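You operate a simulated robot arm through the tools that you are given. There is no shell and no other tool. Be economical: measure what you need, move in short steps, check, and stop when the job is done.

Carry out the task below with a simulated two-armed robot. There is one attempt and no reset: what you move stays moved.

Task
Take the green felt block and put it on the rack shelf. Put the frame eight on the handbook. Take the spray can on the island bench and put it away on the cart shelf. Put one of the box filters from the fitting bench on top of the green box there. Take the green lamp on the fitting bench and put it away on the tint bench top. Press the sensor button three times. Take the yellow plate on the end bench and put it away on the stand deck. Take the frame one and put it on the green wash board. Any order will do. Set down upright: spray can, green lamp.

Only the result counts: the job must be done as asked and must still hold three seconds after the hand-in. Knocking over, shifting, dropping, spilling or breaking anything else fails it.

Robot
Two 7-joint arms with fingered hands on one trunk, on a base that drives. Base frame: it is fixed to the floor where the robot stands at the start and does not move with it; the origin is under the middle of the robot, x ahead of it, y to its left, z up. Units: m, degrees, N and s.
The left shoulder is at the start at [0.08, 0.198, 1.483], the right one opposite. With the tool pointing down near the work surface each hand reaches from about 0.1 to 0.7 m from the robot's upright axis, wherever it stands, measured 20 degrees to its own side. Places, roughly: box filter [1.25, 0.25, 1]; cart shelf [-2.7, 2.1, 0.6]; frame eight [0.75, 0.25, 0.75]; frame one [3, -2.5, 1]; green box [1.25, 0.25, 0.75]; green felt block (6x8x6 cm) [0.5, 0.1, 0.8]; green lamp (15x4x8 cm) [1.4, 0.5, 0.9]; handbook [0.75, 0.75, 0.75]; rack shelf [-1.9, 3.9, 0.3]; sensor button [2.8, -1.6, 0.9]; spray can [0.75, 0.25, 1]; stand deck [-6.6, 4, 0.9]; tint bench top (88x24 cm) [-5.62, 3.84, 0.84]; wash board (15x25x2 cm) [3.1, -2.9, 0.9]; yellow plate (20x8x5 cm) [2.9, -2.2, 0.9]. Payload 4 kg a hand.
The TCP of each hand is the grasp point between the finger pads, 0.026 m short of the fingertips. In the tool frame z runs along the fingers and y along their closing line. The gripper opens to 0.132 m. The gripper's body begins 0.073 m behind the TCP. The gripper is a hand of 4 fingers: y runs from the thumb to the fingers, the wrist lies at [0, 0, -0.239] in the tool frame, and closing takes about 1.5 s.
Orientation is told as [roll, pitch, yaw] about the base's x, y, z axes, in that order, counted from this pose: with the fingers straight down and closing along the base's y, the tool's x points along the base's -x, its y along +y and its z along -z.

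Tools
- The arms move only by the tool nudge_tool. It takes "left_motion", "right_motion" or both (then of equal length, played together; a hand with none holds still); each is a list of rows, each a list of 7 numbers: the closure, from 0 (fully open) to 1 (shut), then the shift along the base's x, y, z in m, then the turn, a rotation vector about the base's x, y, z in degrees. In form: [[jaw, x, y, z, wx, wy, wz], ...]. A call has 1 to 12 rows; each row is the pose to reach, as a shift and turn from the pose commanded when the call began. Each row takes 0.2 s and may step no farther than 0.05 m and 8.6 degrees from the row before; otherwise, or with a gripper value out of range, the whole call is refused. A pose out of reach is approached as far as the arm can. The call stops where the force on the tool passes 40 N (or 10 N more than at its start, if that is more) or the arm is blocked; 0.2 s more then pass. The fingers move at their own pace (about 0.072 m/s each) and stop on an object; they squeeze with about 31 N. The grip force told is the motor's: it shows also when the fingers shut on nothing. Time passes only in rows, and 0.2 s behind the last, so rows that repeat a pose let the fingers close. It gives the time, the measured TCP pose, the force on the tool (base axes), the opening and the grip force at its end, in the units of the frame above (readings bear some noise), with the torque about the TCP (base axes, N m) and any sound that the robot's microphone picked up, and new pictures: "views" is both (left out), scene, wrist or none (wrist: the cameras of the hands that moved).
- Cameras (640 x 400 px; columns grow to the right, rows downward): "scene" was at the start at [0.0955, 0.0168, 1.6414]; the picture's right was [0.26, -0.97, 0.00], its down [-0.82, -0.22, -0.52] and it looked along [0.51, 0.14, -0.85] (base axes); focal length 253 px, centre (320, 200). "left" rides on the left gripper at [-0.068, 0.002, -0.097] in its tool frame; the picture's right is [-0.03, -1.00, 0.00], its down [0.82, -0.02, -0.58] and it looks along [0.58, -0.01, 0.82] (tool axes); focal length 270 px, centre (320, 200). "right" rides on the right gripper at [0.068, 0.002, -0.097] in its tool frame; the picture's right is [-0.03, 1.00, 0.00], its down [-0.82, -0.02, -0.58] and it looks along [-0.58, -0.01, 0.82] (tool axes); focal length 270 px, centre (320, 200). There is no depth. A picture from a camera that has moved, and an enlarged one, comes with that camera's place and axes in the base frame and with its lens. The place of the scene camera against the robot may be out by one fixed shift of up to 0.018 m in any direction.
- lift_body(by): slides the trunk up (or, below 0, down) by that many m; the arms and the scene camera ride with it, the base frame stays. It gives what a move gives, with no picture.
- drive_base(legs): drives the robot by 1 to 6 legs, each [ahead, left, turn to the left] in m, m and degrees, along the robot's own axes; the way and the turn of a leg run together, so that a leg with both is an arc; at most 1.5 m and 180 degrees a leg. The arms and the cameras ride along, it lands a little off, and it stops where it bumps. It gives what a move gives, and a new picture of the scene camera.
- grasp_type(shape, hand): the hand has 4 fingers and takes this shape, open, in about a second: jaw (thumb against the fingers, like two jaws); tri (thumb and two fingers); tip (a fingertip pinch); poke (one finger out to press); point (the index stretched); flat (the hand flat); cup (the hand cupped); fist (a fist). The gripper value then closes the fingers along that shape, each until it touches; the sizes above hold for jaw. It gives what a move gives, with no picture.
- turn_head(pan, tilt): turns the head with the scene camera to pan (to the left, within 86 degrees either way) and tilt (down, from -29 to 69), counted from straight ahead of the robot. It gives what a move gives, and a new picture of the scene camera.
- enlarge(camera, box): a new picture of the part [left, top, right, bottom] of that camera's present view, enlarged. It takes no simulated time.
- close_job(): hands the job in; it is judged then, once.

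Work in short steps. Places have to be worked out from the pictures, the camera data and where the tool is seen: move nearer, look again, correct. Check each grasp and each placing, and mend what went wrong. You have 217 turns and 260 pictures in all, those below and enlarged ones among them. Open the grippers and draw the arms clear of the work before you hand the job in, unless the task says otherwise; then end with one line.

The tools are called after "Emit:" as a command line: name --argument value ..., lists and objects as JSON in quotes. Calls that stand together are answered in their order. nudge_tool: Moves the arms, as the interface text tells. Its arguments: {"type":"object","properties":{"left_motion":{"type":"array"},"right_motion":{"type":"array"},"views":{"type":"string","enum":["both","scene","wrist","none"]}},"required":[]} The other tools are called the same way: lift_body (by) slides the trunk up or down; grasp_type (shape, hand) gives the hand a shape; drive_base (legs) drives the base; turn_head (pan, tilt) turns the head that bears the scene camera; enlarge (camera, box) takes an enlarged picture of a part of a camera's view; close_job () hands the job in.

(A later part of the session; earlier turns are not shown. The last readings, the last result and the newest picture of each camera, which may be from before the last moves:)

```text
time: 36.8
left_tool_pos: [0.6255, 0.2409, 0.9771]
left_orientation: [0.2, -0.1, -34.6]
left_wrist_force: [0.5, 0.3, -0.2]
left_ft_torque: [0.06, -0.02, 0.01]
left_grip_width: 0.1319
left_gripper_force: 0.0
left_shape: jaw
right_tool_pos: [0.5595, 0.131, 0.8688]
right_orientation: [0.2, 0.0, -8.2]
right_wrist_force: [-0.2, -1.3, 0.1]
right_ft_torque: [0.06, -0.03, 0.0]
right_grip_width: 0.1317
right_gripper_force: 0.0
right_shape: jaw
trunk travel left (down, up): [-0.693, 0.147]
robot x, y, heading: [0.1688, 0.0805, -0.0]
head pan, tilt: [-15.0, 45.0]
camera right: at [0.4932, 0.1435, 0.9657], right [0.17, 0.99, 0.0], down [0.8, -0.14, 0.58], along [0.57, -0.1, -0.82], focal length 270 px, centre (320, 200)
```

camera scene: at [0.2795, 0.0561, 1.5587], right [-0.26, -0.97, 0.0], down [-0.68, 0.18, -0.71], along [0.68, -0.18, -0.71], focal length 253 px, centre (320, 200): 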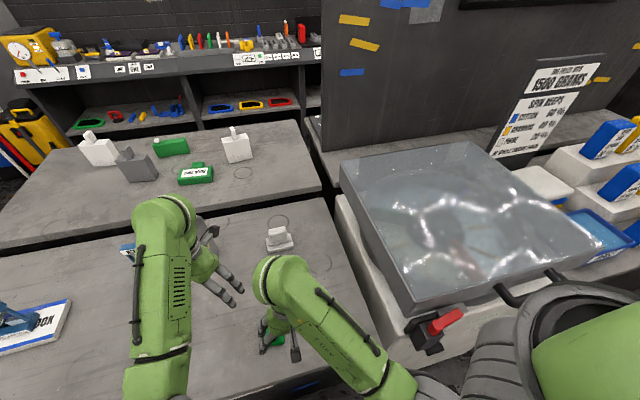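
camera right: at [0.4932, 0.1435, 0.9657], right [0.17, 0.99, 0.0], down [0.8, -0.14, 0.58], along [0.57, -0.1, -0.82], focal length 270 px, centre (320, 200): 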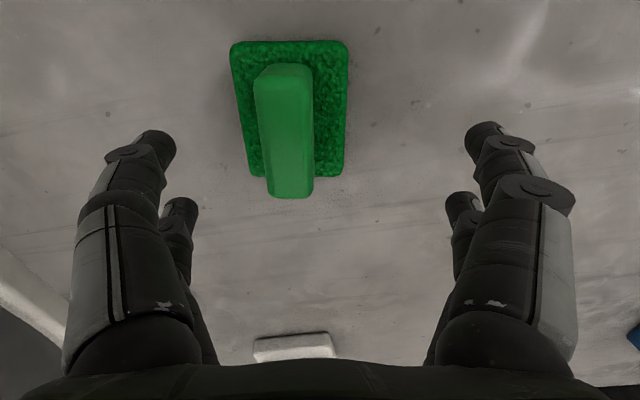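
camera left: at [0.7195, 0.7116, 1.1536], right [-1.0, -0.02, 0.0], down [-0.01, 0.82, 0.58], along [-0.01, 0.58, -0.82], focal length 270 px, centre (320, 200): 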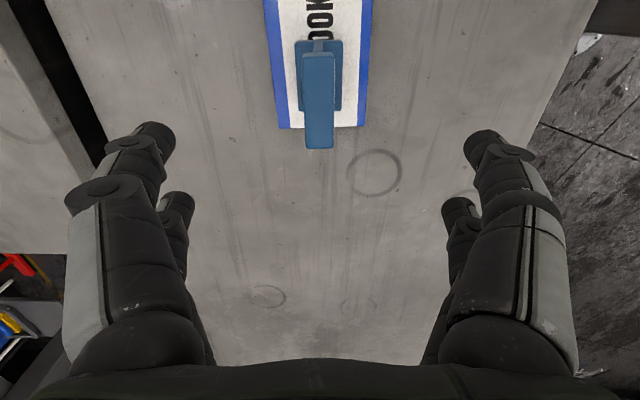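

Handle centre is at about (0.553, 0.112). I correct by -2 cm in y, lower, and close.

Emit:
nudge_tool --right_motion '[[0, -0.005, -0.019, 0, 0, 0, 0], [0, -0.005, -0.019, -0.035, 0, 0, 0], [0, -0.005, -0.019, -0.064, 0, 0, 0], [1, -0.005, -0.019, -0.064, 0, 0, 0], [1, -0.005, -0.019, -0.064, 0, 0, 0], [1, -0.005, -0.019, -0.064, 0, 0, 0], [1, -0.005, -0.019, -0.064, 0, 0, 0], [1, -0.005, -0.019, -0.064, 0, 0, 0], [1, -0.005, -0.019, -0.064, 0, 0, 0], [1, -0.005, -0.019, -0.064, 0, 0, 0]]' --views "wrist"

```text
time: 37.5
left_tool_pos: [0.6223, 0.2427, 0.9773]
left_orientation: [0.3, -0.2, -34.7]
left_wrist_force: [0.5, -0.4, 0.1]
left_ft_torque: [-0.03, -0.01, 0.0]
left_grip_width: 0.1321
left_gripper_force: 0.0
left_shape: jaw
right_tool_pos: [0.5557, 0.1165, 0.822]
right_orientation: [1.1, -0.8, -8.3]
right_wrist_force: [-2.3, -2.0, 14.5]
right_ft_torque: [-0.62, 0.25, -0.18]
right_grip_width: 0.1315
right_gripper_force: 0.1
right_shape: jaw
trunk travel left (down, up): [-0.693, 0.147]
robot x, y, heading: [0.1687, 0.0795, 0.0]
head pan, tilt: [-15.0, 45.0]
stopped in row 3 (right hand): the force on the tool passed its limit at 60 N (the readings are from after the stop); the commanded pose is now the measured one
camera right: at [0.4876, 0.1274, 0.9188], right [0.17, 0.99, 0.02], down [0.8, -0.15, 0.59], along [0.58, -0.08, -0.81], focal length 270 px, centre (320, 200)
```

right: 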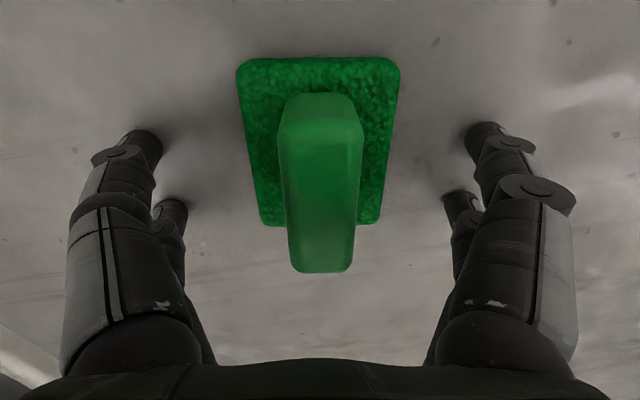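

The fingertips met the bench: its top is at z≈0.795. I rise 1.3 cm and close on the handle.

Emit:
nudge_tool --right_motion '[[0, 0, 0, 0.013, 0, 0, 0], [1, 0, 0, 0.013, 0, 0, 0], [1, 0, 0, 0.013, 0, 0, 0], [1, 0, 0, 0.013, 0, 0, 0], [1, 0, 0, 0.013, 0, 0, 0], [1, 0, 0, 0.013, 0, 0, 0], [1, 0, 0, 0.013, 0, 0, 0], [1, 0, 0, 0.013, 0, 0, 0]]' --views "none"

Emit:
nudge_tool --right_motion '[[1, 0, 0, 0.04, 0, 0, 0], [1, 0, 0, 0.08, 0, 0, 0], [1, -0.03, 0, 0.11, 0, 0, 0], [1, -0.07, -0.02, 0.12, 0, 0, 0]]' --views "wrist"

```text
time: 39.4
left_tool_pos: [0.6236, 0.2407, 0.9769]
left_orientation: [0.2, 0.0, -34.5]
left_wrist_force: [0.2, 0.2, 0.8]
left_ft_torque: [0.0, -0.02, 0.01]
left_grip_width: 0.1319
left_gripper_force: 0.1
left_shape: jaw
right_tool_pos: [0.5563, 0.1157, 0.8333]
right_orientation: [0.9, -0.5, -8.1]
right_wrist_force: [-1.0, 0.7, -0.2]
right_ft_torque: [-0.02, 0.0, -0.03]
right_grip_width: 0.0521
right_gripper_force: 30.5
right_shape: jaw
trunk travel left (down, up): [-0.693, 0.147]
robot x, y, heading: [0.1712, 0.0793, -0.2]
head pan, tilt: [-15.0, 45.0]
```

```text
time: 40.4
left_tool_pos: [0.6223, 0.2401, 0.9769]
left_orientation: [0.4, -0.1, -34.7]
left_wrist_force: [-0.5, 0.3, 0.3]
left_ft_torque: [-0.01, -0.03, -0.01]
left_grip_width: 0.132
left_gripper_force: 0.1
left_shape: jaw
right_tool_pos: [0.4847, 0.0956, 0.9567]
right_orientation: [1.0, -0.6, -8.1]
right_wrist_force: [-0.6, 0.2, 0.0]
right_ft_torque: [0.03, 0.02, -0.02]
right_grip_width: 0.0521
right_gripper_force: 31.3
right_shape: jaw
trunk travel left (down, up): [-0.693, 0.147]
robot x, y, heading: [0.1687, 0.0816, -0.2]
head pan, tilt: [-15.0, 45.0]
camera right: at [0.4169, 0.1073, 1.0521], right [0.17, 0.99, 0.02], down [0.8, -0.15, 0.59], along [0.58, -0.08, -0.81], focal length 270 px, centre (320, 200)
```

right: 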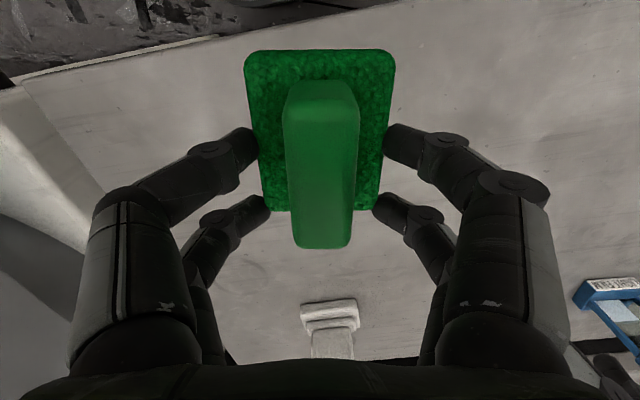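

The block is held. Bench height corrected, the can is at about (0.837, 0.29), top ≈1.05. I tilt the left hand ~56° toward it from a pre-grasp point.

Emit:
nudge_tool --left_motion '[[0, 0.01, 0.02, 0, -4.54, -6.58, 0], [0, 0.02, 0.04, 0, -9.08, -13.16, 0], [0, 0.03, 0.06, 0, -13.6, -19.7, 0], [0, 0.04, 0.08, 0, -18.2, -26.3, 0], [0, 0.05, 0.1, 0, -22.7, -32.9, 0], [0, 0.06, 0.12, -0.015, -27.2, -39.5, 0], [0, 0.07, 0.13, -0.03, -31.8, -46.1, 0], [0, 0.075, 0.135, -0.045, -31.8, -46.1, 0]]' --views "both"

```text
time: 42.1
left_tool_pos: [0.655, 0.3433, 1.012]
left_orientation: [0.4, -45.0, -34.7]
left_wrist_force: [0.1, 0.1, 0.5]
left_ft_torque: [-0.01, 0.02, -0.01]
left_grip_width: 0.1317
left_gripper_force: 0.1
left_shape: jaw
left hand out of reach, approached as far as the arm can: row 5, 6, 7, 8
right_tool_pos: [0.4872, 0.0978, 0.9561]
right_orientation: [1.0, -0.6, -8.2]
right_wrist_force: [-0.6, 1.4, -0.1]
right_ft_torque: [-0.01, -0.01, -0.02]
right_grip_width: 0.0523
right_gripper_force: 31.2
right_shape: jaw
trunk travel left (down, up): [-0.693, 0.147]
robot x, y, heading: [0.1708, 0.0794, -0.0]
head pan, tilt: [-15.0, 45.0]
camera scene: at [0.2776, 0.0558, 1.5589], right [-0.26, -0.97, 0.0], down [-0.68, 0.18, -0.71], along [0.68, -0.18, -0.71], focal length 253 px, centre (320, 200)
camera left: at [0.6392, 0.3574, 1.1278], right [-0.55, -0.83, 0.01], down [-0.82, 0.54, -0.17], along [0.13, -0.11, -0.99], focal length 270 px, centre (320, 200)
```

scene: 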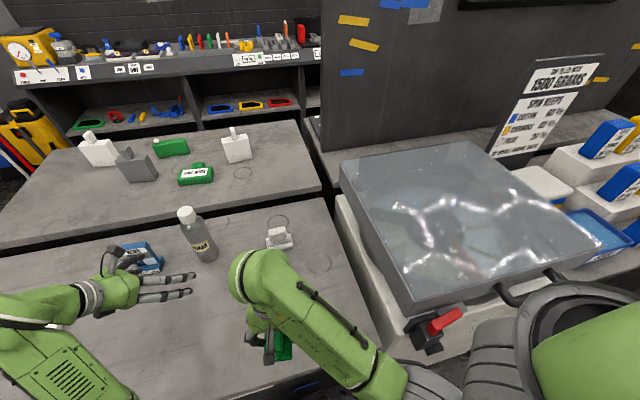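
left: 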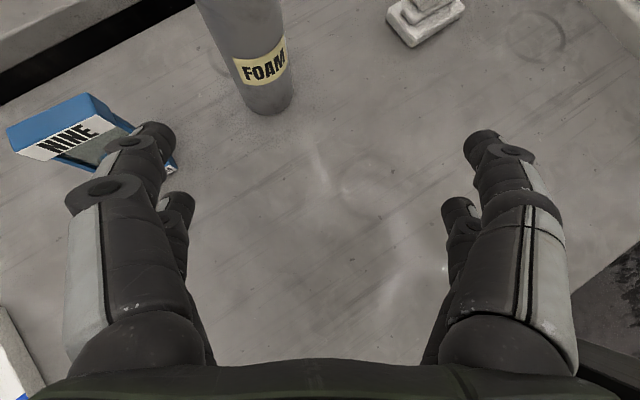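

Tilt stopped at 45°, which suffices. The can base shows at ≈(0.83, 0.30). I half-close, move to pre-grasp, and lower.

Emit:
nudge_tool --left_motion '[[0.25, 0.02, 0.005, 0, 0, 0, 0], [0.25, 0.045, 0.01, 0, 0, 0, 0], [0.25, 0.07, 0.02, -0.01, 0, 0, 0], [0.25, 0.07, 0.02, -0.04, 0, 0, 0], [0.25, 0.07, 0.02, -0.07, 0, 0, 0]]' --views "both"

```text
time: 43.4
left_tool_pos: [0.69, 0.3617, 1.0259]
left_orientation: [0.3, -44.9, -35.0]
left_wrist_force: [0.2, 1.0, 0.2]
left_ft_torque: [0.01, 0.04, 0.0]
left_grip_width: 0.0991
left_gripper_force: 0.2
left_shape: jaw
left hand out of reach, approached as far as the arm can: row 1, 2, 3, 4, 5
right_tool_pos: [0.4857, 0.0967, 0.9569]
right_orientation: [1.0, -0.5, -8.3]
right_wrist_force: [0.1, -0.1, -1.5]
right_ft_torque: [-0.01, 0.0, 0.01]
right_grip_width: 0.0521
right_gripper_force: 30.8
right_shape: jaw
trunk travel left (down, up): [-0.693, 0.147]
robot x, y, heading: [0.1711, 0.0734, -0.2]
head pan, tilt: [-15.0, 45.0]
camera scene: at [0.2767, 0.0558, 1.559], right [-0.26, -0.97, 0.0], down [-0.68, 0.18, -0.71], along [0.68, -0.18, -0.71], focal length 253 px, centre (320, 200)
camera left: at [0.6734, 0.3756, 1.1416], right [-0.56, -0.83, 0.01], down [-0.82, 0.55, -0.17], along [0.13, -0.1, -0.99], focal length 270 px, centre (320, 200)
```

scene: 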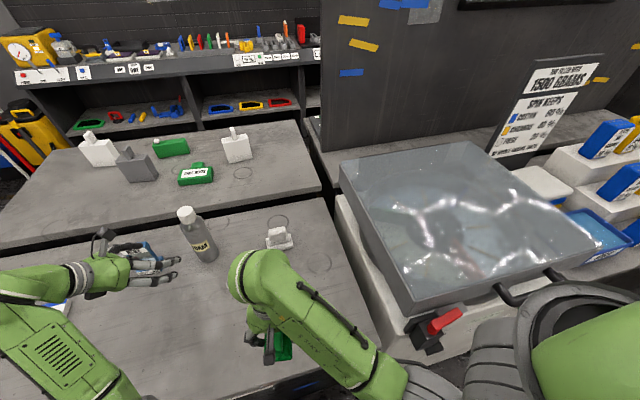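
left: 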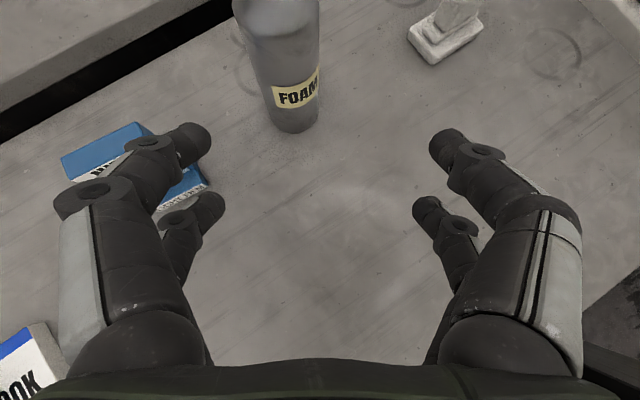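

The wrist limit prevents lowering with tilt. I raise the right hand a little and lower the trunk 0.1 m instead.

Emit:
nudge_tool --right_motion '[[1, -0.01, 0, 0.03, 0, 0, 0], [1, -0.02, 0, 0.06, 0, 0, 0]]' --views "none"

Emit:
lift_body --by -0.1

Emit:
nudge_tool --left_motion '[[0.25, 0.02, 0.0, 0, 0, 0, 0], [0.25, 0.04, 0.0, 0, 0, 0, 0]]' --views "both"

```text
time: 44.0
left_tool_pos: [0.688, 0.3627, 1.0264]
left_orientation: [0.3, -45.0, -35.1]
left_wrist_force: [-0.3, -0.3, -0.1]
left_ft_torque: [0.01, 0.0, 0.01]
left_grip_width: 0.0994
left_gripper_force: 0.0
left_shape: jaw
right_tool_pos: [0.4741, 0.0999, 0.9636]
right_orientation: [1.1, -0.5, -8.2]
right_wrist_force: [0.2, 0.9, -0.2]
right_ft_torque: [-0.02, -0.02, 0.05]
right_grip_width: 0.0521
right_gripper_force: 31.8
right_shape: jaw
right hand out of reach, approached as far as the arm can: row 1, 2
trunk travel left (down, up): [-0.693, 0.147]
robot x, y, heading: [0.1694, 0.0793, -0.4]
head pan, tilt: [-15.0, 45.0]
```

```text
time: 45.3
left_tool_pos: [0.6873, 0.3614, 0.926]
left_orientation: [0.2, -44.9, -35.1]
left_wrist_force: [-0.3, 0.4, 0.6]
left_ft_torque: [0.02, 0.0, -0.04]
left_grip_width: 0.0992
left_gripper_force: 0.0
left_shape: jaw
right_tool_pos: [0.4754, 0.0997, 0.8616]
right_orientation: [1.1, -0.6, -8.2]
right_wrist_force: [0.4, -0.8, -0.2]
right_ft_torque: [0.01, -0.01, 0.03]
right_grip_width: 0.0522
right_gripper_force: 31.5
right_shape: jaw
trunk travel left (down, up): [-0.593, 0.247]
robot x, y, heading: [0.1695, 0.0808, -0.0]
head pan, tilt: [-15.0, 45.0]
```

```text
time: 45.9
left_tool_pos: [0.7098, 0.372, 0.9352]
left_orientation: [0.1, -44.8, -35.3]
left_wrist_force: [-0.7, -0.7, 0.2]
left_ft_torque: [0.0, -0.02, 0.0]
left_grip_width: 0.0993
left_gripper_force: 0.1
left_shape: jaw
left hand out of reach, approached as far as the arm can: row 1, 2
right_tool_pos: [0.475, 0.0991, 0.8617]
right_orientation: [1.0, -0.6, -8.1]
right_wrist_force: [0.0, 0.0, 0.0]
right_ft_torque: [0.04, -0.01, 0.0]
right_grip_width: 0.0525
right_gripper_force: 31.0
right_shape: jaw
trunk travel left (down, up): [-0.593, 0.247]
robot x, y, heading: [0.1654, 0.0782, -0.1]
head pan, tilt: [-15.0, 45.0]
camera scene: at [0.2775, 0.0563, 1.4589], right [-0.26, -0.97, 0.0], down [-0.68, 0.18, -0.71], along [0.68, -0.18, -0.71], focal length 253 px, centre (320, 200)
camera left: at [0.6945, 0.3857, 1.0523], right [-0.56, -0.83, 0.01], down [-0.82, 0.55, -0.17], along [0.13, -0.11, -0.99], focal length 270 px, centre (320, 200)
```

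scene: 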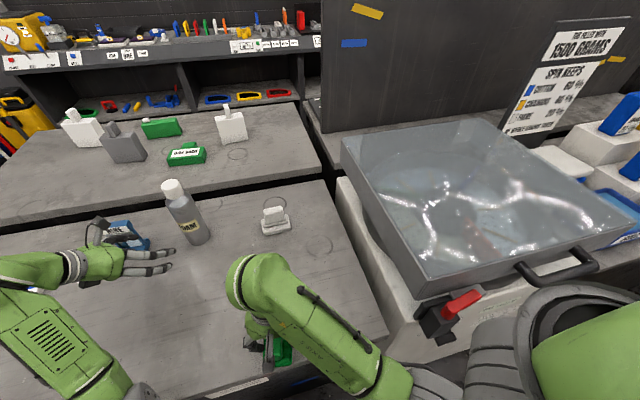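
left: 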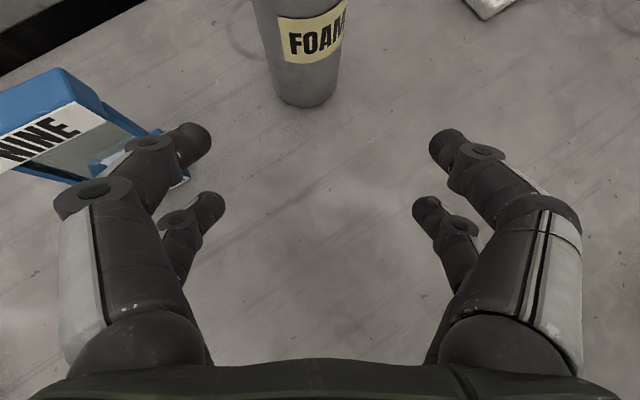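

The joint limit appears yaw-related. I turn the hand further clockwise (yaw ≈ -51) and then step toward the can, watching what is reached.

Emit:
nudge_tool --left_motion '[[0.25, 0, 0, 0, 0, 0, -8], [0.25, 0.0, 0.0, 0, 0, 0, -16], [0.25, 0.02, 0.0, 0, 0, 0, -16], [0.25, 0.04, 0.0, 0, 0, 0, -16]]' --views "none"

```text
time: 46.9
left_tool_pos: [0.7441, 0.3696, 0.9441]
left_orientation: [0.2, -44.9, -51.1]
left_wrist_force: [0.9, 0.3, 0.5]
left_ft_torque: [0.01, 0.01, 0.01]
left_grip_width: 0.0994
left_gripper_force: 0.0
left_shape: jaw
left hand out of reach, approached as far as the arm can: row 4
right_tool_pos: [0.4743, 0.1, 0.861]
right_orientation: [1.0, -0.7, -8.2]
right_wrist_force: [-0.1, -0.5, -1.1]
right_ft_torque: [0.01, -0.04, 0.02]
right_grip_width: 0.052
right_gripper_force: 30.5
right_shape: jaw
trunk travel left (down, up): [-0.593, 0.247]
robot x, y, heading: [0.1716, 0.0786, -0.1]
head pan, tilt: [-15.0, 45.0]
```

That freed it. I turn to yaw -60, go to a point 0.1 m off the can along the hand axis, and view.

Emit:
nudge_tool --left_motion '[[0.2, 0.015, 0.01, 0.005, 0, 0, -5], [0.2, 0.03, 0.02, 0.01, 0, 0, -9], [0.2, 0.04, 0.025, 0.01, 0, 0, -9]]' --views "both"

```text
time: 47.7
left_tool_pos: [0.7832, 0.3937, 0.9559]
left_orientation: [0.3, -45.0, -60.2]
left_wrist_force: [0.5, 0.3, 0.7]
left_ft_torque: [0.01, -0.01, -0.04]
left_grip_width: 0.1054
left_gripper_force: 0.0
left_shape: jaw
right_tool_pos: [0.4751, 0.0998, 0.8623]
right_orientation: [1.1, -0.6, -8.2]
right_wrist_force: [-0.3, -0.1, 0.1]
right_ft_torque: [0.0, -0.02, 0.05]
right_grip_width: 0.0522
right_gripper_force: 31.2
right_shape: jaw
trunk travel left (down, up): [-0.593, 0.247]
robot x, y, heading: [0.17, 0.0792, 0.1]
head pan, tilt: [-15.0, 45.0]
camera scene: at [0.277, 0.056, 1.459], right [-0.26, -0.97, 0.0], down [-0.68, 0.18, -0.71], along [0.68, -0.18, -0.71], focal length 253 px, centre (320, 200)
camera left: at [0.7751, 0.4138, 1.0722], right [-0.86, -0.52, 0.01], down [-0.51, 0.84, -0.17], along [0.07, -0.15, -0.99], focal length 270 px, centre (320, 200)
```

scene: 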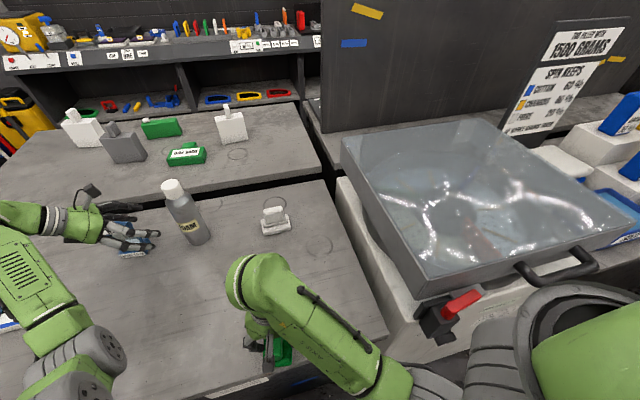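
left: 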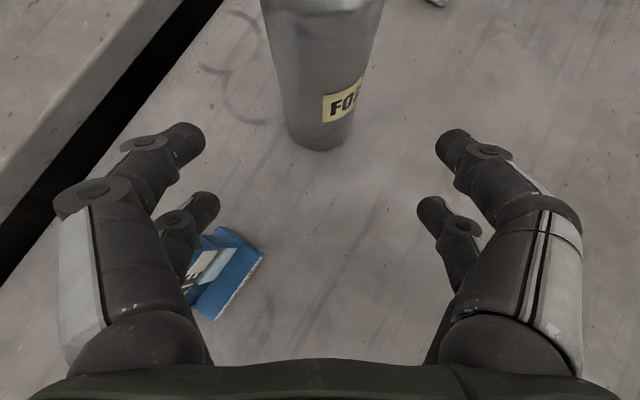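

The can is centred between the fingers. I advance along the hand axis, then close.

Emit:
nudge_tool --left_motion '[[0.2, 0.017, -0.03, 0, 0, 0, 0], [0.2, 0.034, -0.06, -0.005, 0, 0, 0], [0.2, 0.05, -0.087, -0.012, 0, 0, 0], [0.2, 0.05, -0.087, -0.012, 0, 0, 0]]' --views "both"

```text
time: 48.7
left_tool_pos: [0.7866, 0.3291, 0.9712]
left_orientation: [0.1, -44.8, -60.0]
left_wrist_force: [-0.6, -0.8, 0.1]
left_ft_torque: [0.01, 0.02, 0.0]
left_grip_width: 0.1053
left_gripper_force: 0.1
left_shape: jaw
left hand out of reach, approached as far as the arm can: row 1, 2, 3, 4
right_tool_pos: [0.4749, 0.0995, 0.862]
right_orientation: [1.0, -0.6, -8.3]
right_wrist_force: [-0.2, 0.3, -1.1]
right_ft_torque: [0.0, -0.03, -0.01]
right_grip_width: 0.0522
right_gripper_force: 30.7
right_shape: jaw
trunk travel left (down, up): [-0.593, 0.247]
robot x, y, heading: [0.1705, 0.0802, 0.2]
head pan, tilt: [-15.0, 45.0]
camera scene: at [0.2776, 0.0565, 1.4589], right [-0.26, -0.97, 0.0], down [-0.68, 0.18, -0.71], along [0.68, -0.18, -0.71], focal length 253 px, centre (320, 200)
camera left: at [0.7778, 0.3491, 1.087], right [-0.86, -0.52, 0.01], down [-0.51, 0.84, -0.17], along [0.07, -0.15, -0.99], focal length 270 px, centre (320, 200)
```

scene: 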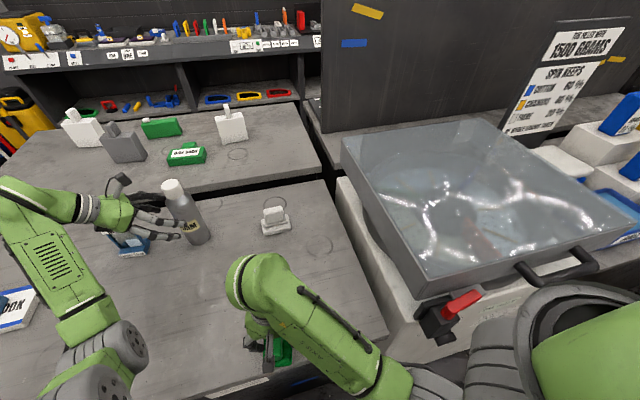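
left: 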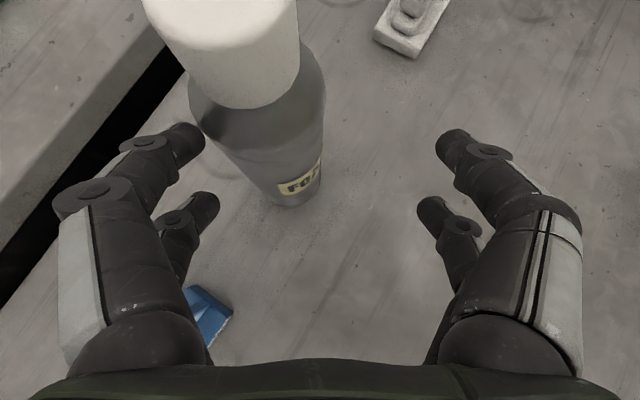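

The left finger is beside the can; x is limited. I back off +5 cm in y and drive the base 3.5 cm forward.

Emit:
nudge_tool --left_motion '[[0.2, -0.005, 0.03, 0, 0, 0, 0], [0.2, -0.005, 0.055, 0, 0, 0, 0]]' --views "none"

Emit:
drive_base --legs '[[0.04, 0, 0]]'

```text
time: 49.3
left_tool_pos: [0.7836, 0.3858, 0.9701]
left_orientation: [0.3, -44.9, -60.1]
left_wrist_force: [0.2, -0.1, -0.2]
left_ft_torque: [0.03, 0.01, -0.01]
left_grip_width: 0.1053
left_gripper_force: 0.0
left_shape: jaw
right_tool_pos: [0.4753, 0.1, 0.8621]
right_orientation: [1.0, -0.6, -8.2]
right_wrist_force: [0.3, 0.7, -0.5]
right_ft_torque: [0.02, 0.0, 0.01]
right_grip_width: 0.0523
right_gripper_force: 31.5
right_shape: jaw
trunk travel left (down, up): [-0.593, 0.247]
robot x, y, heading: [0.1747, 0.0782, -0.2]
head pan, tilt: [-15.0, 45.0]
```

```text
time: 50.3
left_tool_pos: [0.8171, 0.3843, 0.9665]
left_orientation: [0.1, -44.9, -59.9]
left_wrist_force: [0.6, -0.1, 0.6]
left_ft_torque: [0.01, 0.06, -0.05]
left_grip_width: 0.1053
left_gripper_force: 0.1
left_shape: jaw
right_tool_pos: [0.5099, 0.0984, 0.8606]
right_orientation: [1.0, -0.4, -8.2]
right_wrist_force: [-0.8, 0.6, -1.2]
right_ft_torque: [0.0, 0.01, 0.0]
right_grip_width: 0.0524
right_gripper_force: 31.3
right_shape: jaw
trunk travel left (down, up): [-0.593, 0.247]
robot x, y, heading: [0.2022, 0.0774, -0.2]
head pan, tilt: [-15.0, 45.0]
stopped in leg 1: the robot was blocked; the commanded pose is now the measured one
camera scene: at [0.3138, 0.0561, 1.4583], right [-0.26, -0.97, 0.0], down [-0.69, 0.18, -0.7], along [0.68, -0.18, -0.71], focal length 253 px, centre (320, 200)
```

scene: 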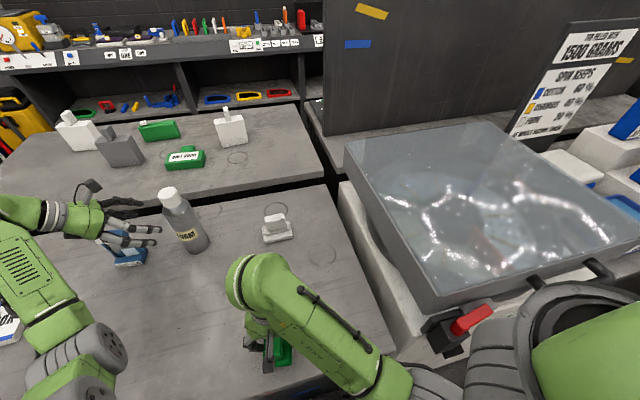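

The base touched the bench edge; fine. Now I advance in -y around the can, then slightly +x.

Emit:
nudge_tool --left_motion '[[0.1, 0, -0.03, -0.005, 0, 0, 0], [0.1, 0, -0.055, -0.01, 0, 0, 0], [0.1, 0.006, -0.07, -0.015, 0, 0, 0], [0.1, 0.013, -0.078, -0.02, 0, 0, 0], [0.1, 0.013, -0.078, -0.02, 0, 0, 0]]' --views "wrist"

```text
time: 51.5
left_tool_pos: [0.8051, 0.3068, 0.9644]
left_orientation: [0.4, -45.0, -60.1]
left_wrist_force: [-0.1, -0.2, 1.3]
left_ft_torque: [0.05, 0.0, 0.02]
left_grip_width: 0.1186
left_gripper_force: 0.1
left_shape: jaw
left hand out of reach, approached as far as the arm can: row 2, 3, 4, 5
right_tool_pos: [0.5063, 0.1, 0.8629]
right_orientation: [1.1, -0.7, -8.3]
right_wrist_force: [0.6, 0.3, -0.7]
right_ft_torque: [-0.01, -0.03, -0.01]
right_grip_width: 0.0521
right_gripper_force: 30.6
right_shape: jaw
trunk travel left (down, up): [-0.593, 0.247]
robot x, y, heading: [0.2002, 0.0779, -0.2]
head pan, tilt: [-15.0, 45.0]
camera left: at [0.7977, 0.3267, 1.0801], right [-0.86, -0.52, 0.01], down [-0.51, 0.84, -0.17], along [0.07, -0.15, -0.99], focal length 270 px, centre (320, 200)
```

left: 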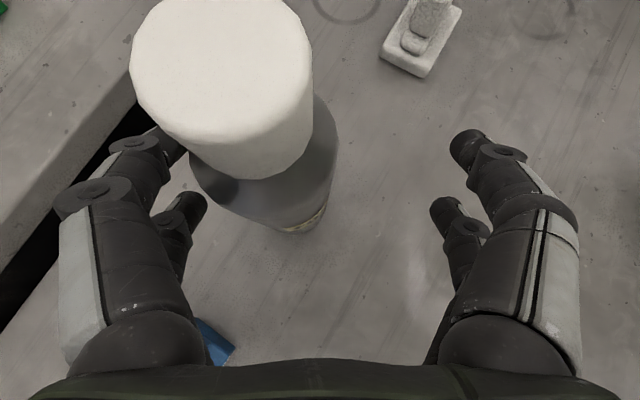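

The can sits 2.5 cm off-centre toward the left finger. I yaw 8° more and shift +x to centre it.

Emit:
nudge_tool --left_motion '[[0.0, 0.012, 0.003, 0, 0, 0, -4], [0.0, 0.022, 0.004, 0, 0, 0, -8], [0.0, 0.03, 0.002, -0.01, 0, 0, -8], [0.0, 0.03, 0.002, -0.01, 0, 0, -8]]' --views "wrist"

```text
time: 52.5
left_tool_pos: [0.8282, 0.3108, 0.9637]
left_orientation: [0.2, -44.9, -68.1]
left_wrist_force: [0.6, 0.9, -0.2]
left_ft_torque: [-0.03, 0.0, 0.02]
left_grip_width: 0.1318
left_gripper_force: 0.1
left_shape: jaw
left hand out of reach, approached as far as the arm can: row 3, 4
right_tool_pos: [0.5059, 0.1004, 0.8624]
right_orientation: [1.1, -0.6, -8.2]
right_wrist_force: [-0.8, 0.2, -0.5]
right_ft_torque: [-0.01, 0.0, 0.01]
right_grip_width: 0.0523
right_gripper_force: 30.5
right_shape: jaw
trunk travel left (down, up): [-0.593, 0.247]
robot x, y, heading: [0.2007, 0.0788, -0.3]
head pan, tilt: [-15.0, 45.0]
camera left: at [0.8226, 0.3314, 1.0797], right [-0.92, -0.39, 0.01], down [-0.39, 0.91, -0.17], along [0.05, -0.16, -0.99], focal length 270 px, centre (320, 200)
```

left: 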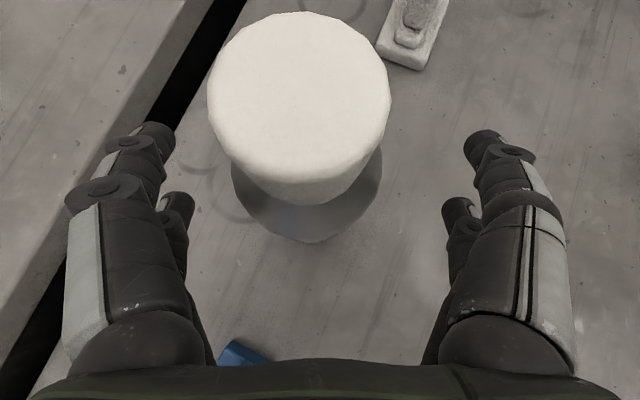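

Centred, but the grip height is at the shoulder. I raise the right hand (block) a bit so I can lower the trunk 3.5 cm more.

Emit:
nudge_tool --right_motion '[[1, 0.02, -0.02, 0.015, 0, 0, 8], [1, 0.03, -0.04, 0.04, 0, 0, 16], [1, 0.03, -0.05, 0.06, 0, 0, 20]]' --views "none"

```text
time: 53.3
left_tool_pos: [0.8287, 0.3111, 0.9637]
left_orientation: [0.2, -44.9, -68.1]
left_wrist_force: [-0.4, -0.3, 0.5]
left_ft_torque: [0.01, -0.01, 0.01]
left_grip_width: 0.132
left_gripper_force: 0.1
left_shape: jaw
right_tool_pos: [0.5368, 0.0527, 0.8627]
right_orientation: [1.2, -1.0, 11.8]
right_wrist_force: [-1.0, 0.6, -0.8]
right_ft_torque: [0.0, -0.03, 0.01]
right_grip_width: 0.0522
right_gripper_force: 31.4
right_shape: jaw
right hand out of reach, approached as far as the arm can: row 1, 2, 3
trunk travel left (down, up): [-0.593, 0.247]
robot x, y, heading: [0.1995, 0.0801, -0.1]
head pan, tilt: [-15.0, 45.0]
```

Right hand can't rise here; the block still has ~2.9 cm clearance, so I lower the trunk by 2.2 cm only and close on the can.

Emit:
lift_body --by -0.022

Emit:
nudge_tool --left_motion '[[0.6, 0, 0, 0, 0, 0, 0], [1, 0, 0, 0, 0, 0, 0], [1, 0, 0, 0, 0, 0, 0], [1, 0, 0, 0, 0, 0, 0], [1, 0, 0, 0, 0, 0, 0], [1, 0, 0, 0, 0, 0, 0]]' --views "both"

```text
time: 54.0
left_tool_pos: [0.8283, 0.3105, 0.9423]
left_orientation: [0.3, -44.9, -68.2]
left_wrist_force: [-0.7, 0.1, -0.1]
left_ft_torque: [-0.01, 0.04, 0.0]
left_grip_width: 0.1316
left_gripper_force: 0.1
left_shape: jaw
right_tool_pos: [0.5365, 0.0519, 0.8394]
right_orientation: [1.1, -0.9, 11.8]
right_wrist_force: [0.4, -0.6, 0.3]
right_ft_torque: [-0.02, -0.05, -0.01]
right_grip_width: 0.0524
right_gripper_force: 31.2
right_shape: jaw
trunk travel left (down, up): [-0.571, 0.269]
robot x, y, heading: [0.2009, 0.0783, 0.1]
head pan, tilt: [-15.0, 45.0]
```

```text
time: 55.4
left_tool_pos: [0.8301, 0.3104, 0.9404]
left_orientation: [0.3, -44.9, -68.2]
left_wrist_force: [0.2, 0.6, -0.2]
left_ft_torque: [0.17, 0.08, 0.02]
left_grip_width: 0.0485
left_gripper_force: 30.6
left_shape: jaw
right_tool_pos: [0.5374, 0.0528, 0.84]
right_orientation: [1.3, -0.9, 11.8]
right_wrist_force: [-0.7, 0.8, 0.2]
right_ft_torque: [0.01, -0.05, 0.0]
right_grip_width: 0.052
right_gripper_force: 31.4
right_shape: jaw
trunk travel left (down, up): [-0.571, 0.269]
robot x, y, heading: [0.2002, 0.0771, -0.1]
head pan, tilt: [-15.0, 45.0]
camera scene: at [0.3076, 0.0562, 1.4369], right [-0.26, -0.97, 0.0], down [-0.68, 0.18, -0.71], along [0.68, -0.18, -0.71], focal length 253 px, centre (320, 200)
camera left: at [0.8225, 0.3316, 1.0576], right [-0.92, -0.39, 0.01], down [-0.39, 0.91, -0.17], along [0.05, -0.16, -0.99], focal length 270 px, centre (320, 200)
```

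scene: 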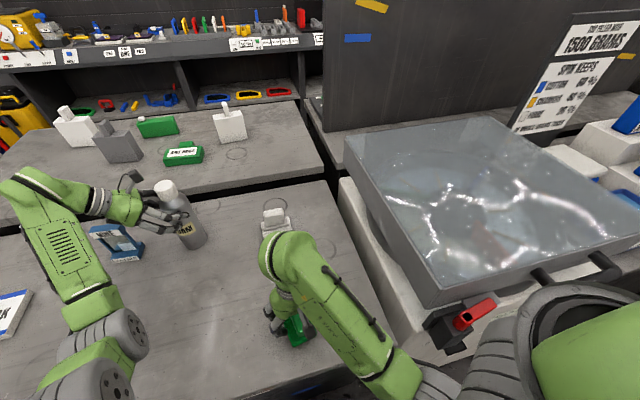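
left: 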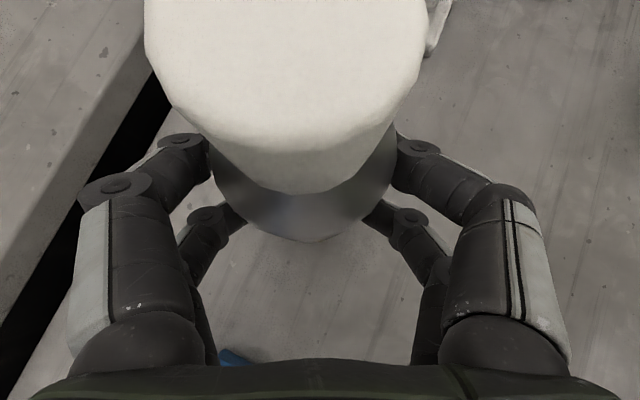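

The can is gripped. I raise the trunk 0.15 m, then back away a bit and turn left to see the way.

Emit:
lift_body --by 0.15

Emit:
drive_base --legs '[[-0.35, 0, 0]]'

Emit:
turn_head --pan 86 --tilt 30

```text
time: 57.1
left_tool_pos: [0.8294, 0.3107, 1.0919]
left_orientation: [0.3, -44.9, -68.0]
left_wrist_force: [0.1, -0.3, -3.8]
left_ft_torque: [0.06, 0.04, 0.02]
left_grip_width: 0.0486
left_gripper_force: 31.4
left_shape: jaw
right_tool_pos: [0.5378, 0.0522, 0.9896]
right_orientation: [1.3, -0.8, 11.9]
right_wrist_force: [-0.1, 0.0, -0.1]
right_ft_torque: [0.0, -0.01, 0.04]
right_grip_width: 0.0524
right_gripper_force: 31.2
right_shape: jaw
trunk travel left (down, up): [-0.721, 0.119]
robot x, y, heading: [0.1987, 0.0736, -0.0]
head pan, tilt: [-15.0, 45.0]
```

```text
time: 59.4
left_tool_pos: [0.476, 0.3124, 1.0903]
left_orientation: [0.1, -44.9, -67.9]
left_wrist_force: [0.8, 0.6, -3.2]
left_ft_torque: [0.02, 0.04, -0.04]
left_grip_width: 0.0487
left_gripper_force: 31.2
left_shape: jaw
right_tool_pos: [0.1844, 0.0542, 0.9879]
right_orientation: [1.2, -0.7, 11.7]
right_wrist_force: [0.2, 0.6, -0.6]
right_ft_torque: [-0.02, 0.0, 0.0]
right_grip_width: 0.0523
right_gripper_force: 31.2
right_shape: jaw
trunk travel left (down, up): [-0.721, 0.119]
robot x, y, heading: [-0.1581, 0.0785, -0.3]
head pan, tilt: [-15.0, 45.0]
camera scene: at [-0.0428, 0.0572, 1.5866], right [-0.26, -0.97, 0.0], down [-0.68, 0.18, -0.71], along [0.68, -0.18, -0.71], focal length 253 px, centre (320, 200)
```

scene: 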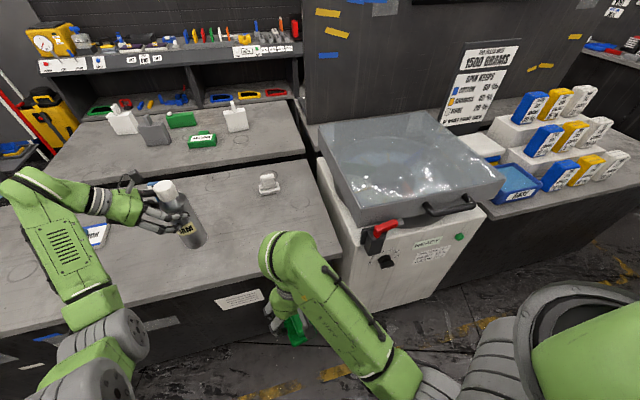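

```text
time: 61.2
left_tool_pos: [0.476, 0.3115, 1.0903]
left_orientation: [0.3, -44.9, -68.0]
left_wrist_force: [-0.2, -0.1, -3.8]
left_ft_torque: [0.04, 0.01, 0.03]
left_grip_width: 0.0487
left_gripper_force: 30.9
left_shape: jaw
right_tool_pos: [0.1833, 0.0534, 0.989]
right_orientation: [1.2, -0.9, 11.8]
right_wrist_force: [-0.6, 0.1, -1.2]
right_ft_torque: [0.01, -0.02, -0.01]
right_grip_width: 0.0521
right_gripper_force: 31.2
right_shape: jaw
trunk travel left (down, up): [-0.721, 0.119]
robot x, y, heading: [-0.1511, 0.0765, -0.2]
head pan, tilt: [85.9, 30.0]
camera scene: at [-0.1176, 0.1685, 1.6095], right [1.0, -0.07, 0.0], down [-0.04, -0.5, -0.87], along [0.06, 0.86, -0.5], focal length 253 px, centre (320, 200)
```

scene: 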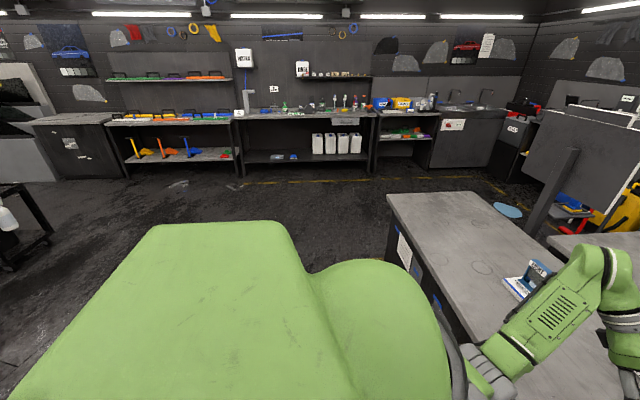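

The floor to the left is clear. I turn left 130° in place and look ahead.

Emit:
drive_base --legs '[[-0.2, 0, 0], [0, 0, 130]]'

Emit:
turn_head --pan 0 --tilt 25

```text
time: 68.1
left_tool_pos: [-0.9286, 0.4276, 1.0905]
left_orientation: [0.2, -44.9, 60.5]
left_wrist_force: [1.2, 0.0, -3.2]
left_ft_torque: [-0.05, 0.04, 0.01]
left_grip_width: 0.0478
left_gripper_force: 31.1
left_shape: jaw
right_tool_pos: [-0.5455, 0.359, 0.99]
right_orientation: [1.2, -0.9, 140.3]
right_wrist_force: [-0.4, 0.5, -1.0]
right_ft_torque: [0.01, 0.02, 0.0]
right_grip_width: 0.0522
right_gripper_force: 31.2
right_shape: jaw
trunk travel left (down, up): [-0.721, 0.119]
robot x, y, heading: [-0.3549, 0.0821, 128.4]
head pan, tilt: [85.9, 30.0]
camera scene: at [-0.4503, 0.0518, 1.6095], right [-0.56, 0.83, 0.0], down [0.41, 0.28, -0.87], along [-0.71, -0.49, -0.5], focal length 253 px, centre (320, 200)
```

scene: 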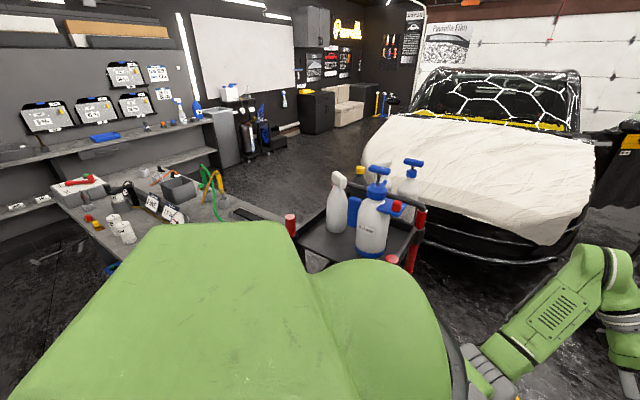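

```text
time: 69.7
left_tool_pos: [-0.9298, 0.4263, 1.0914]
left_orientation: [0.2, -44.9, 60.5]
left_wrist_force: [0.2, 0.2, -3.6]
left_ft_torque: [-0.05, 0.03, 0.02]
left_grip_width: 0.0481
left_gripper_force: 31.3
left_shape: jaw
right_tool_pos: [-0.5458, 0.3585, 0.9888]
right_orientation: [1.3, -0.8, 140.3]
right_wrist_force: [0.4, 0.1, -0.5]
right_ft_torque: [-0.01, 0.0, -0.02]
right_grip_width: 0.0523
right_gripper_force: 31.2
right_shape: jaw
trunk travel left (down, up): [-0.721, 0.119]
robot x, y, heading: [-0.354, 0.0792, 128.6]
head pan, tilt: [0.0, 25.0]
camera scene: at [-0.4332, 0.1748, 1.6174], right [0.78, 0.62, 0.0], down [0.26, -0.33, -0.91], along [-0.56, 0.71, -0.42], focal length 253 px, centre (320, 200)
```

scene: 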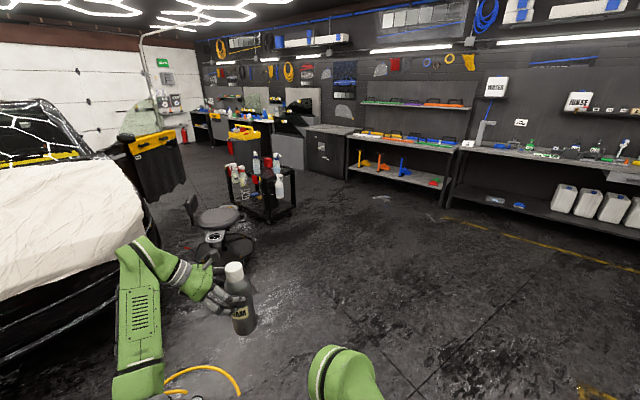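

The black cart with spray bottles at (-2.7, 2.1) and the rack with the low tool shelf are visible. I drive ahead toward them and turn to face the cart.

Emit:
drive_base --legs '[[1.1, 0, 0], [1.1, 0, 0], [0, 0, 45]]'

Emit:
turn_head --pan 0 --tilt 40

```text
time: 71.8
left_tool_pos: [-1.051, 0.5815, 1.0953]
left_orientation: [0.6, -45.2, 60.3]
left_wrist_force: [0.5, 0.2, -3.8]
left_ft_torque: [-0.06, 0.02, 0.03]
left_grip_width: 0.0478
left_gripper_force: 30.9
left_shape: jaw
right_tool_pos: [-0.6686, 0.5147, 0.9929]
right_orientation: [1.2, -1.3, 140.3]
right_wrist_force: [0.5, -0.3, -1.2]
right_ft_torque: [0.05, 0.03, -0.03]
right_grip_width: 0.0523
right_gripper_force: 30.3
right_shape: jaw
trunk travel left (down, up): [-0.721, 0.119]
robot x, y, heading: [-0.4832, 0.2425, 128.6]
head pan, tilt: [0.0, 25.0]
stopped in leg 1: the robot was blocked; the commanded pose is now the measured one
camera scene: at [-0.553, 0.3265, 1.6186], right [0.78, 0.62, 0.0], down [0.26, -0.33, -0.91], along [-0.56, 0.71, -0.42], focal length 253 px, centre (320, 200)
```

scene: 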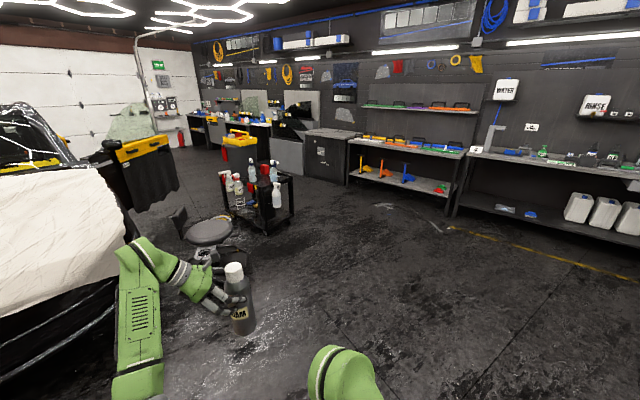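

```text
time: 72.6
left_tool_pos: [-1.0586, 0.5901, 1.0895]
left_orientation: [0.2, -44.9, 60.6]
left_wrist_force: [-0.1, 0.9, -3.1]
left_ft_torque: [-0.06, 0.04, -0.04]
left_grip_width: 0.0479
left_gripper_force: 31.0
left_shape: jaw
right_tool_pos: [-0.6752, 0.5222, 0.9907]
right_orientation: [1.2, -0.8, 140.4]
right_wrist_force: [-0.2, -0.3, -1.2]
right_ft_torque: [0.02, -0.06, -0.01]
right_grip_width: 0.052
right_gripper_force: 31.4
right_shape: jaw
trunk travel left (down, up): [-0.721, 0.119]
robot x, y, heading: [-0.4839, 0.2393, 128.2]
head pan, tilt: [0.0, 40.0]
camera scene: at [-0.5582, 0.333, 1.594], right [0.78, 0.62, 0.0], down [0.4, -0.5, -0.77], along [-0.47, 0.6, -0.64], focal length 253 px, centre (320, 200)
```

scene: 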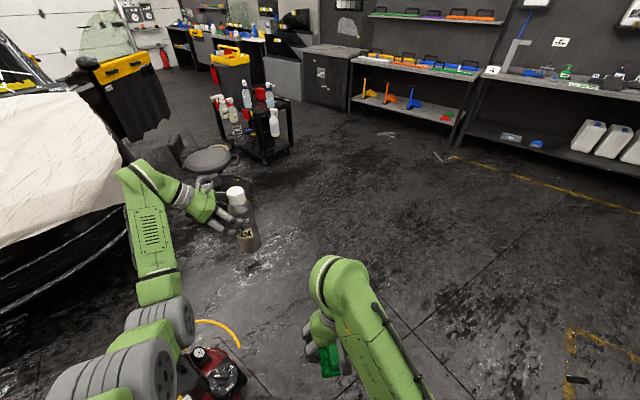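

Something blocked the base – a red machine low at the front-left. I look down there.

Emit:
turn_head --pan 25 --tilt 65

```text
time: 73.5
left_tool_pos: [-1.0579, 0.5891, 1.0912]
left_orientation: [0.2, -44.9, 60.6]
left_wrist_force: [-0.8, 1.1, -3.9]
left_ft_torque: [-0.06, 0.01, -0.02]
left_grip_width: 0.0478
left_gripper_force: 30.6
left_shape: jaw
right_tool_pos: [-0.6741, 0.5224, 0.9898]
right_orientation: [1.2, -0.9, 140.3]
right_wrist_force: [-0.2, -0.9, -1.5]
right_ft_torque: [0.01, 0.01, 0.0]
right_grip_width: 0.0524
right_gripper_force: 31.2
right_shape: jaw
trunk travel left (down, up): [-0.721, 0.119]
robot x, y, heading: [-0.4839, 0.241, 128.5]
head pan, tilt: [25.0, 65.0]
camera scene: at [-0.5587, 0.292, 1.5619], right [0.45, 0.89, 0.0], down [0.81, -0.41, -0.42], along [-0.38, 0.19, -0.91], focal length 253 px, centre (320, 200)
```

scene: 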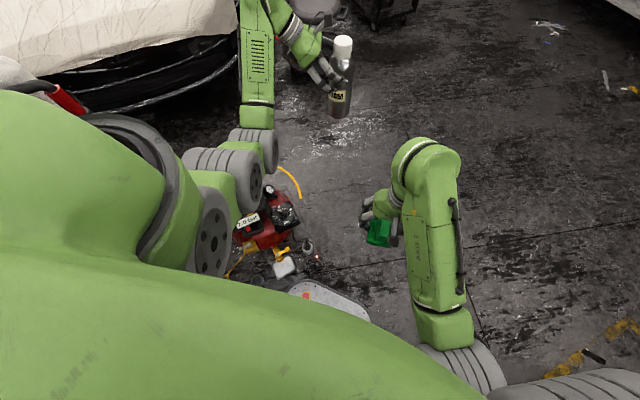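

A red compressor on the floor blocks the front-left. I back off 5 cm, sidestep right 0.5 m and go forward.

Emit:
drive_base --legs '[[-0.05, 0, 0], [0, -0.5, 0], [1.0, 0, 0], [0.6, 0, 0], [0, 0, 45]]'

Emit:
turn_head --pan 0 --tilt 35

```text
time: 86.8
left_tool_pos: [-1.6884, 1.6367, 1.0907]
left_orientation: [0.2, -45.0, 104.4]
left_wrist_force: [0.5, 0.2, -3.0]
left_ft_torque: [-0.06, -0.04, 0.0]
left_grip_width: 0.0478
left_gripper_force: 30.1
left_shape: jaw
right_tool_pos: [-1.3644, 1.8556, 0.9899]
right_orientation: [1.3, -0.9, -175.7]
right_wrist_force: [0.1, -0.1, -1.7]
right_ft_torque: [0.0, 0.02, -0.01]
right_grip_width: 0.0523
right_gripper_force: 31.5
right_shape: jaw
trunk travel left (down, up): [-0.721, 0.119]
robot x, y, heading: [-1.0351, 1.7868, 172.3]
head pan, tilt: [25.0, 65.0]
camera scene: at [-1.1232, 1.7702, 1.5618], right [-0.3, 0.95, 0.0], down [0.87, 0.27, -0.42], along [-0.4, -0.13, -0.91], focal length 253 px, centre (320, 200)
```

scene: 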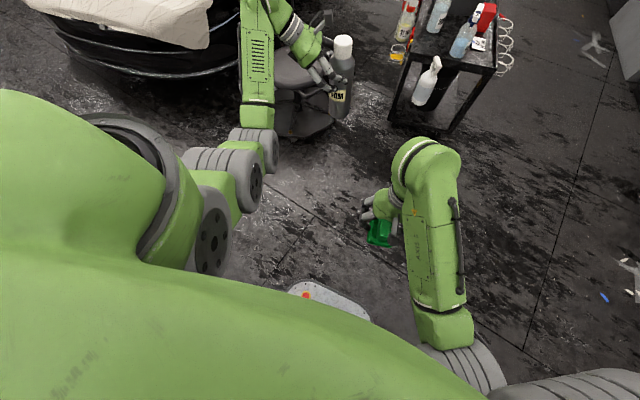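

```text
time: 87.8
left_tool_pos: [-1.6899, 1.6385, 1.0911]
left_orientation: [0.2, -44.8, 104.4]
left_wrist_force: [-0.2, -1.1, -3.8]
left_ft_torque: [-0.06, -0.06, 0.02]
left_grip_width: 0.0476
left_gripper_force: 30.9
left_shape: jaw
right_tool_pos: [-1.3651, 1.8542, 0.9908]
right_orientation: [1.1, -0.9, -175.8]
right_wrist_force: [0.4, -0.4, -1.5]
right_ft_torque: [0.0, 0.0, -0.03]
right_grip_width: 0.0521
right_gripper_force: 31.2
right_shape: jaw
trunk travel left (down, up): [-0.721, 0.119]
robot x, y, heading: [-1.0349, 1.7892, 172.3]
head pan, tilt: [0.0, 35.0]
camera scene: at [-1.1524, 1.7992, 1.6016], right [0.13, 0.99, 0.0], down [0.57, -0.08, -0.82], along [-0.81, 0.11, -0.57], focal length 253 px, centre (320, 200)
```

scene: 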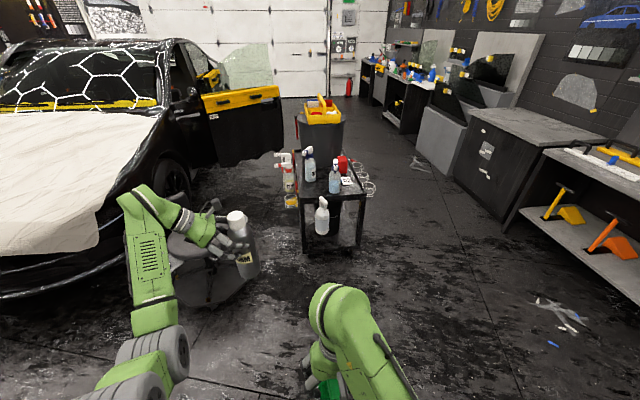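

Emit:
enlarge --camera "scene" --box '[250, 90, 410, 270]'

```text
2.22 times, centred on (330, 180) of scene
camera zoom: at [-1.1524, 1.7992, 1.6016], right [0.13, 0.99, 0.0], down [0.57, -0.08, -0.82], along [-0.81, 0.11, -0.57], focal length 561 px, centre (298, 244)
```

zoom: 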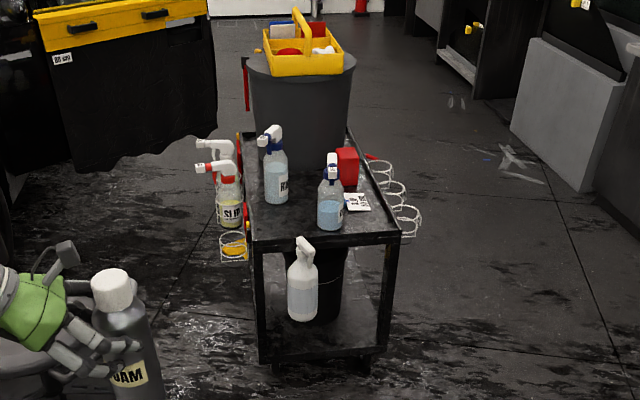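

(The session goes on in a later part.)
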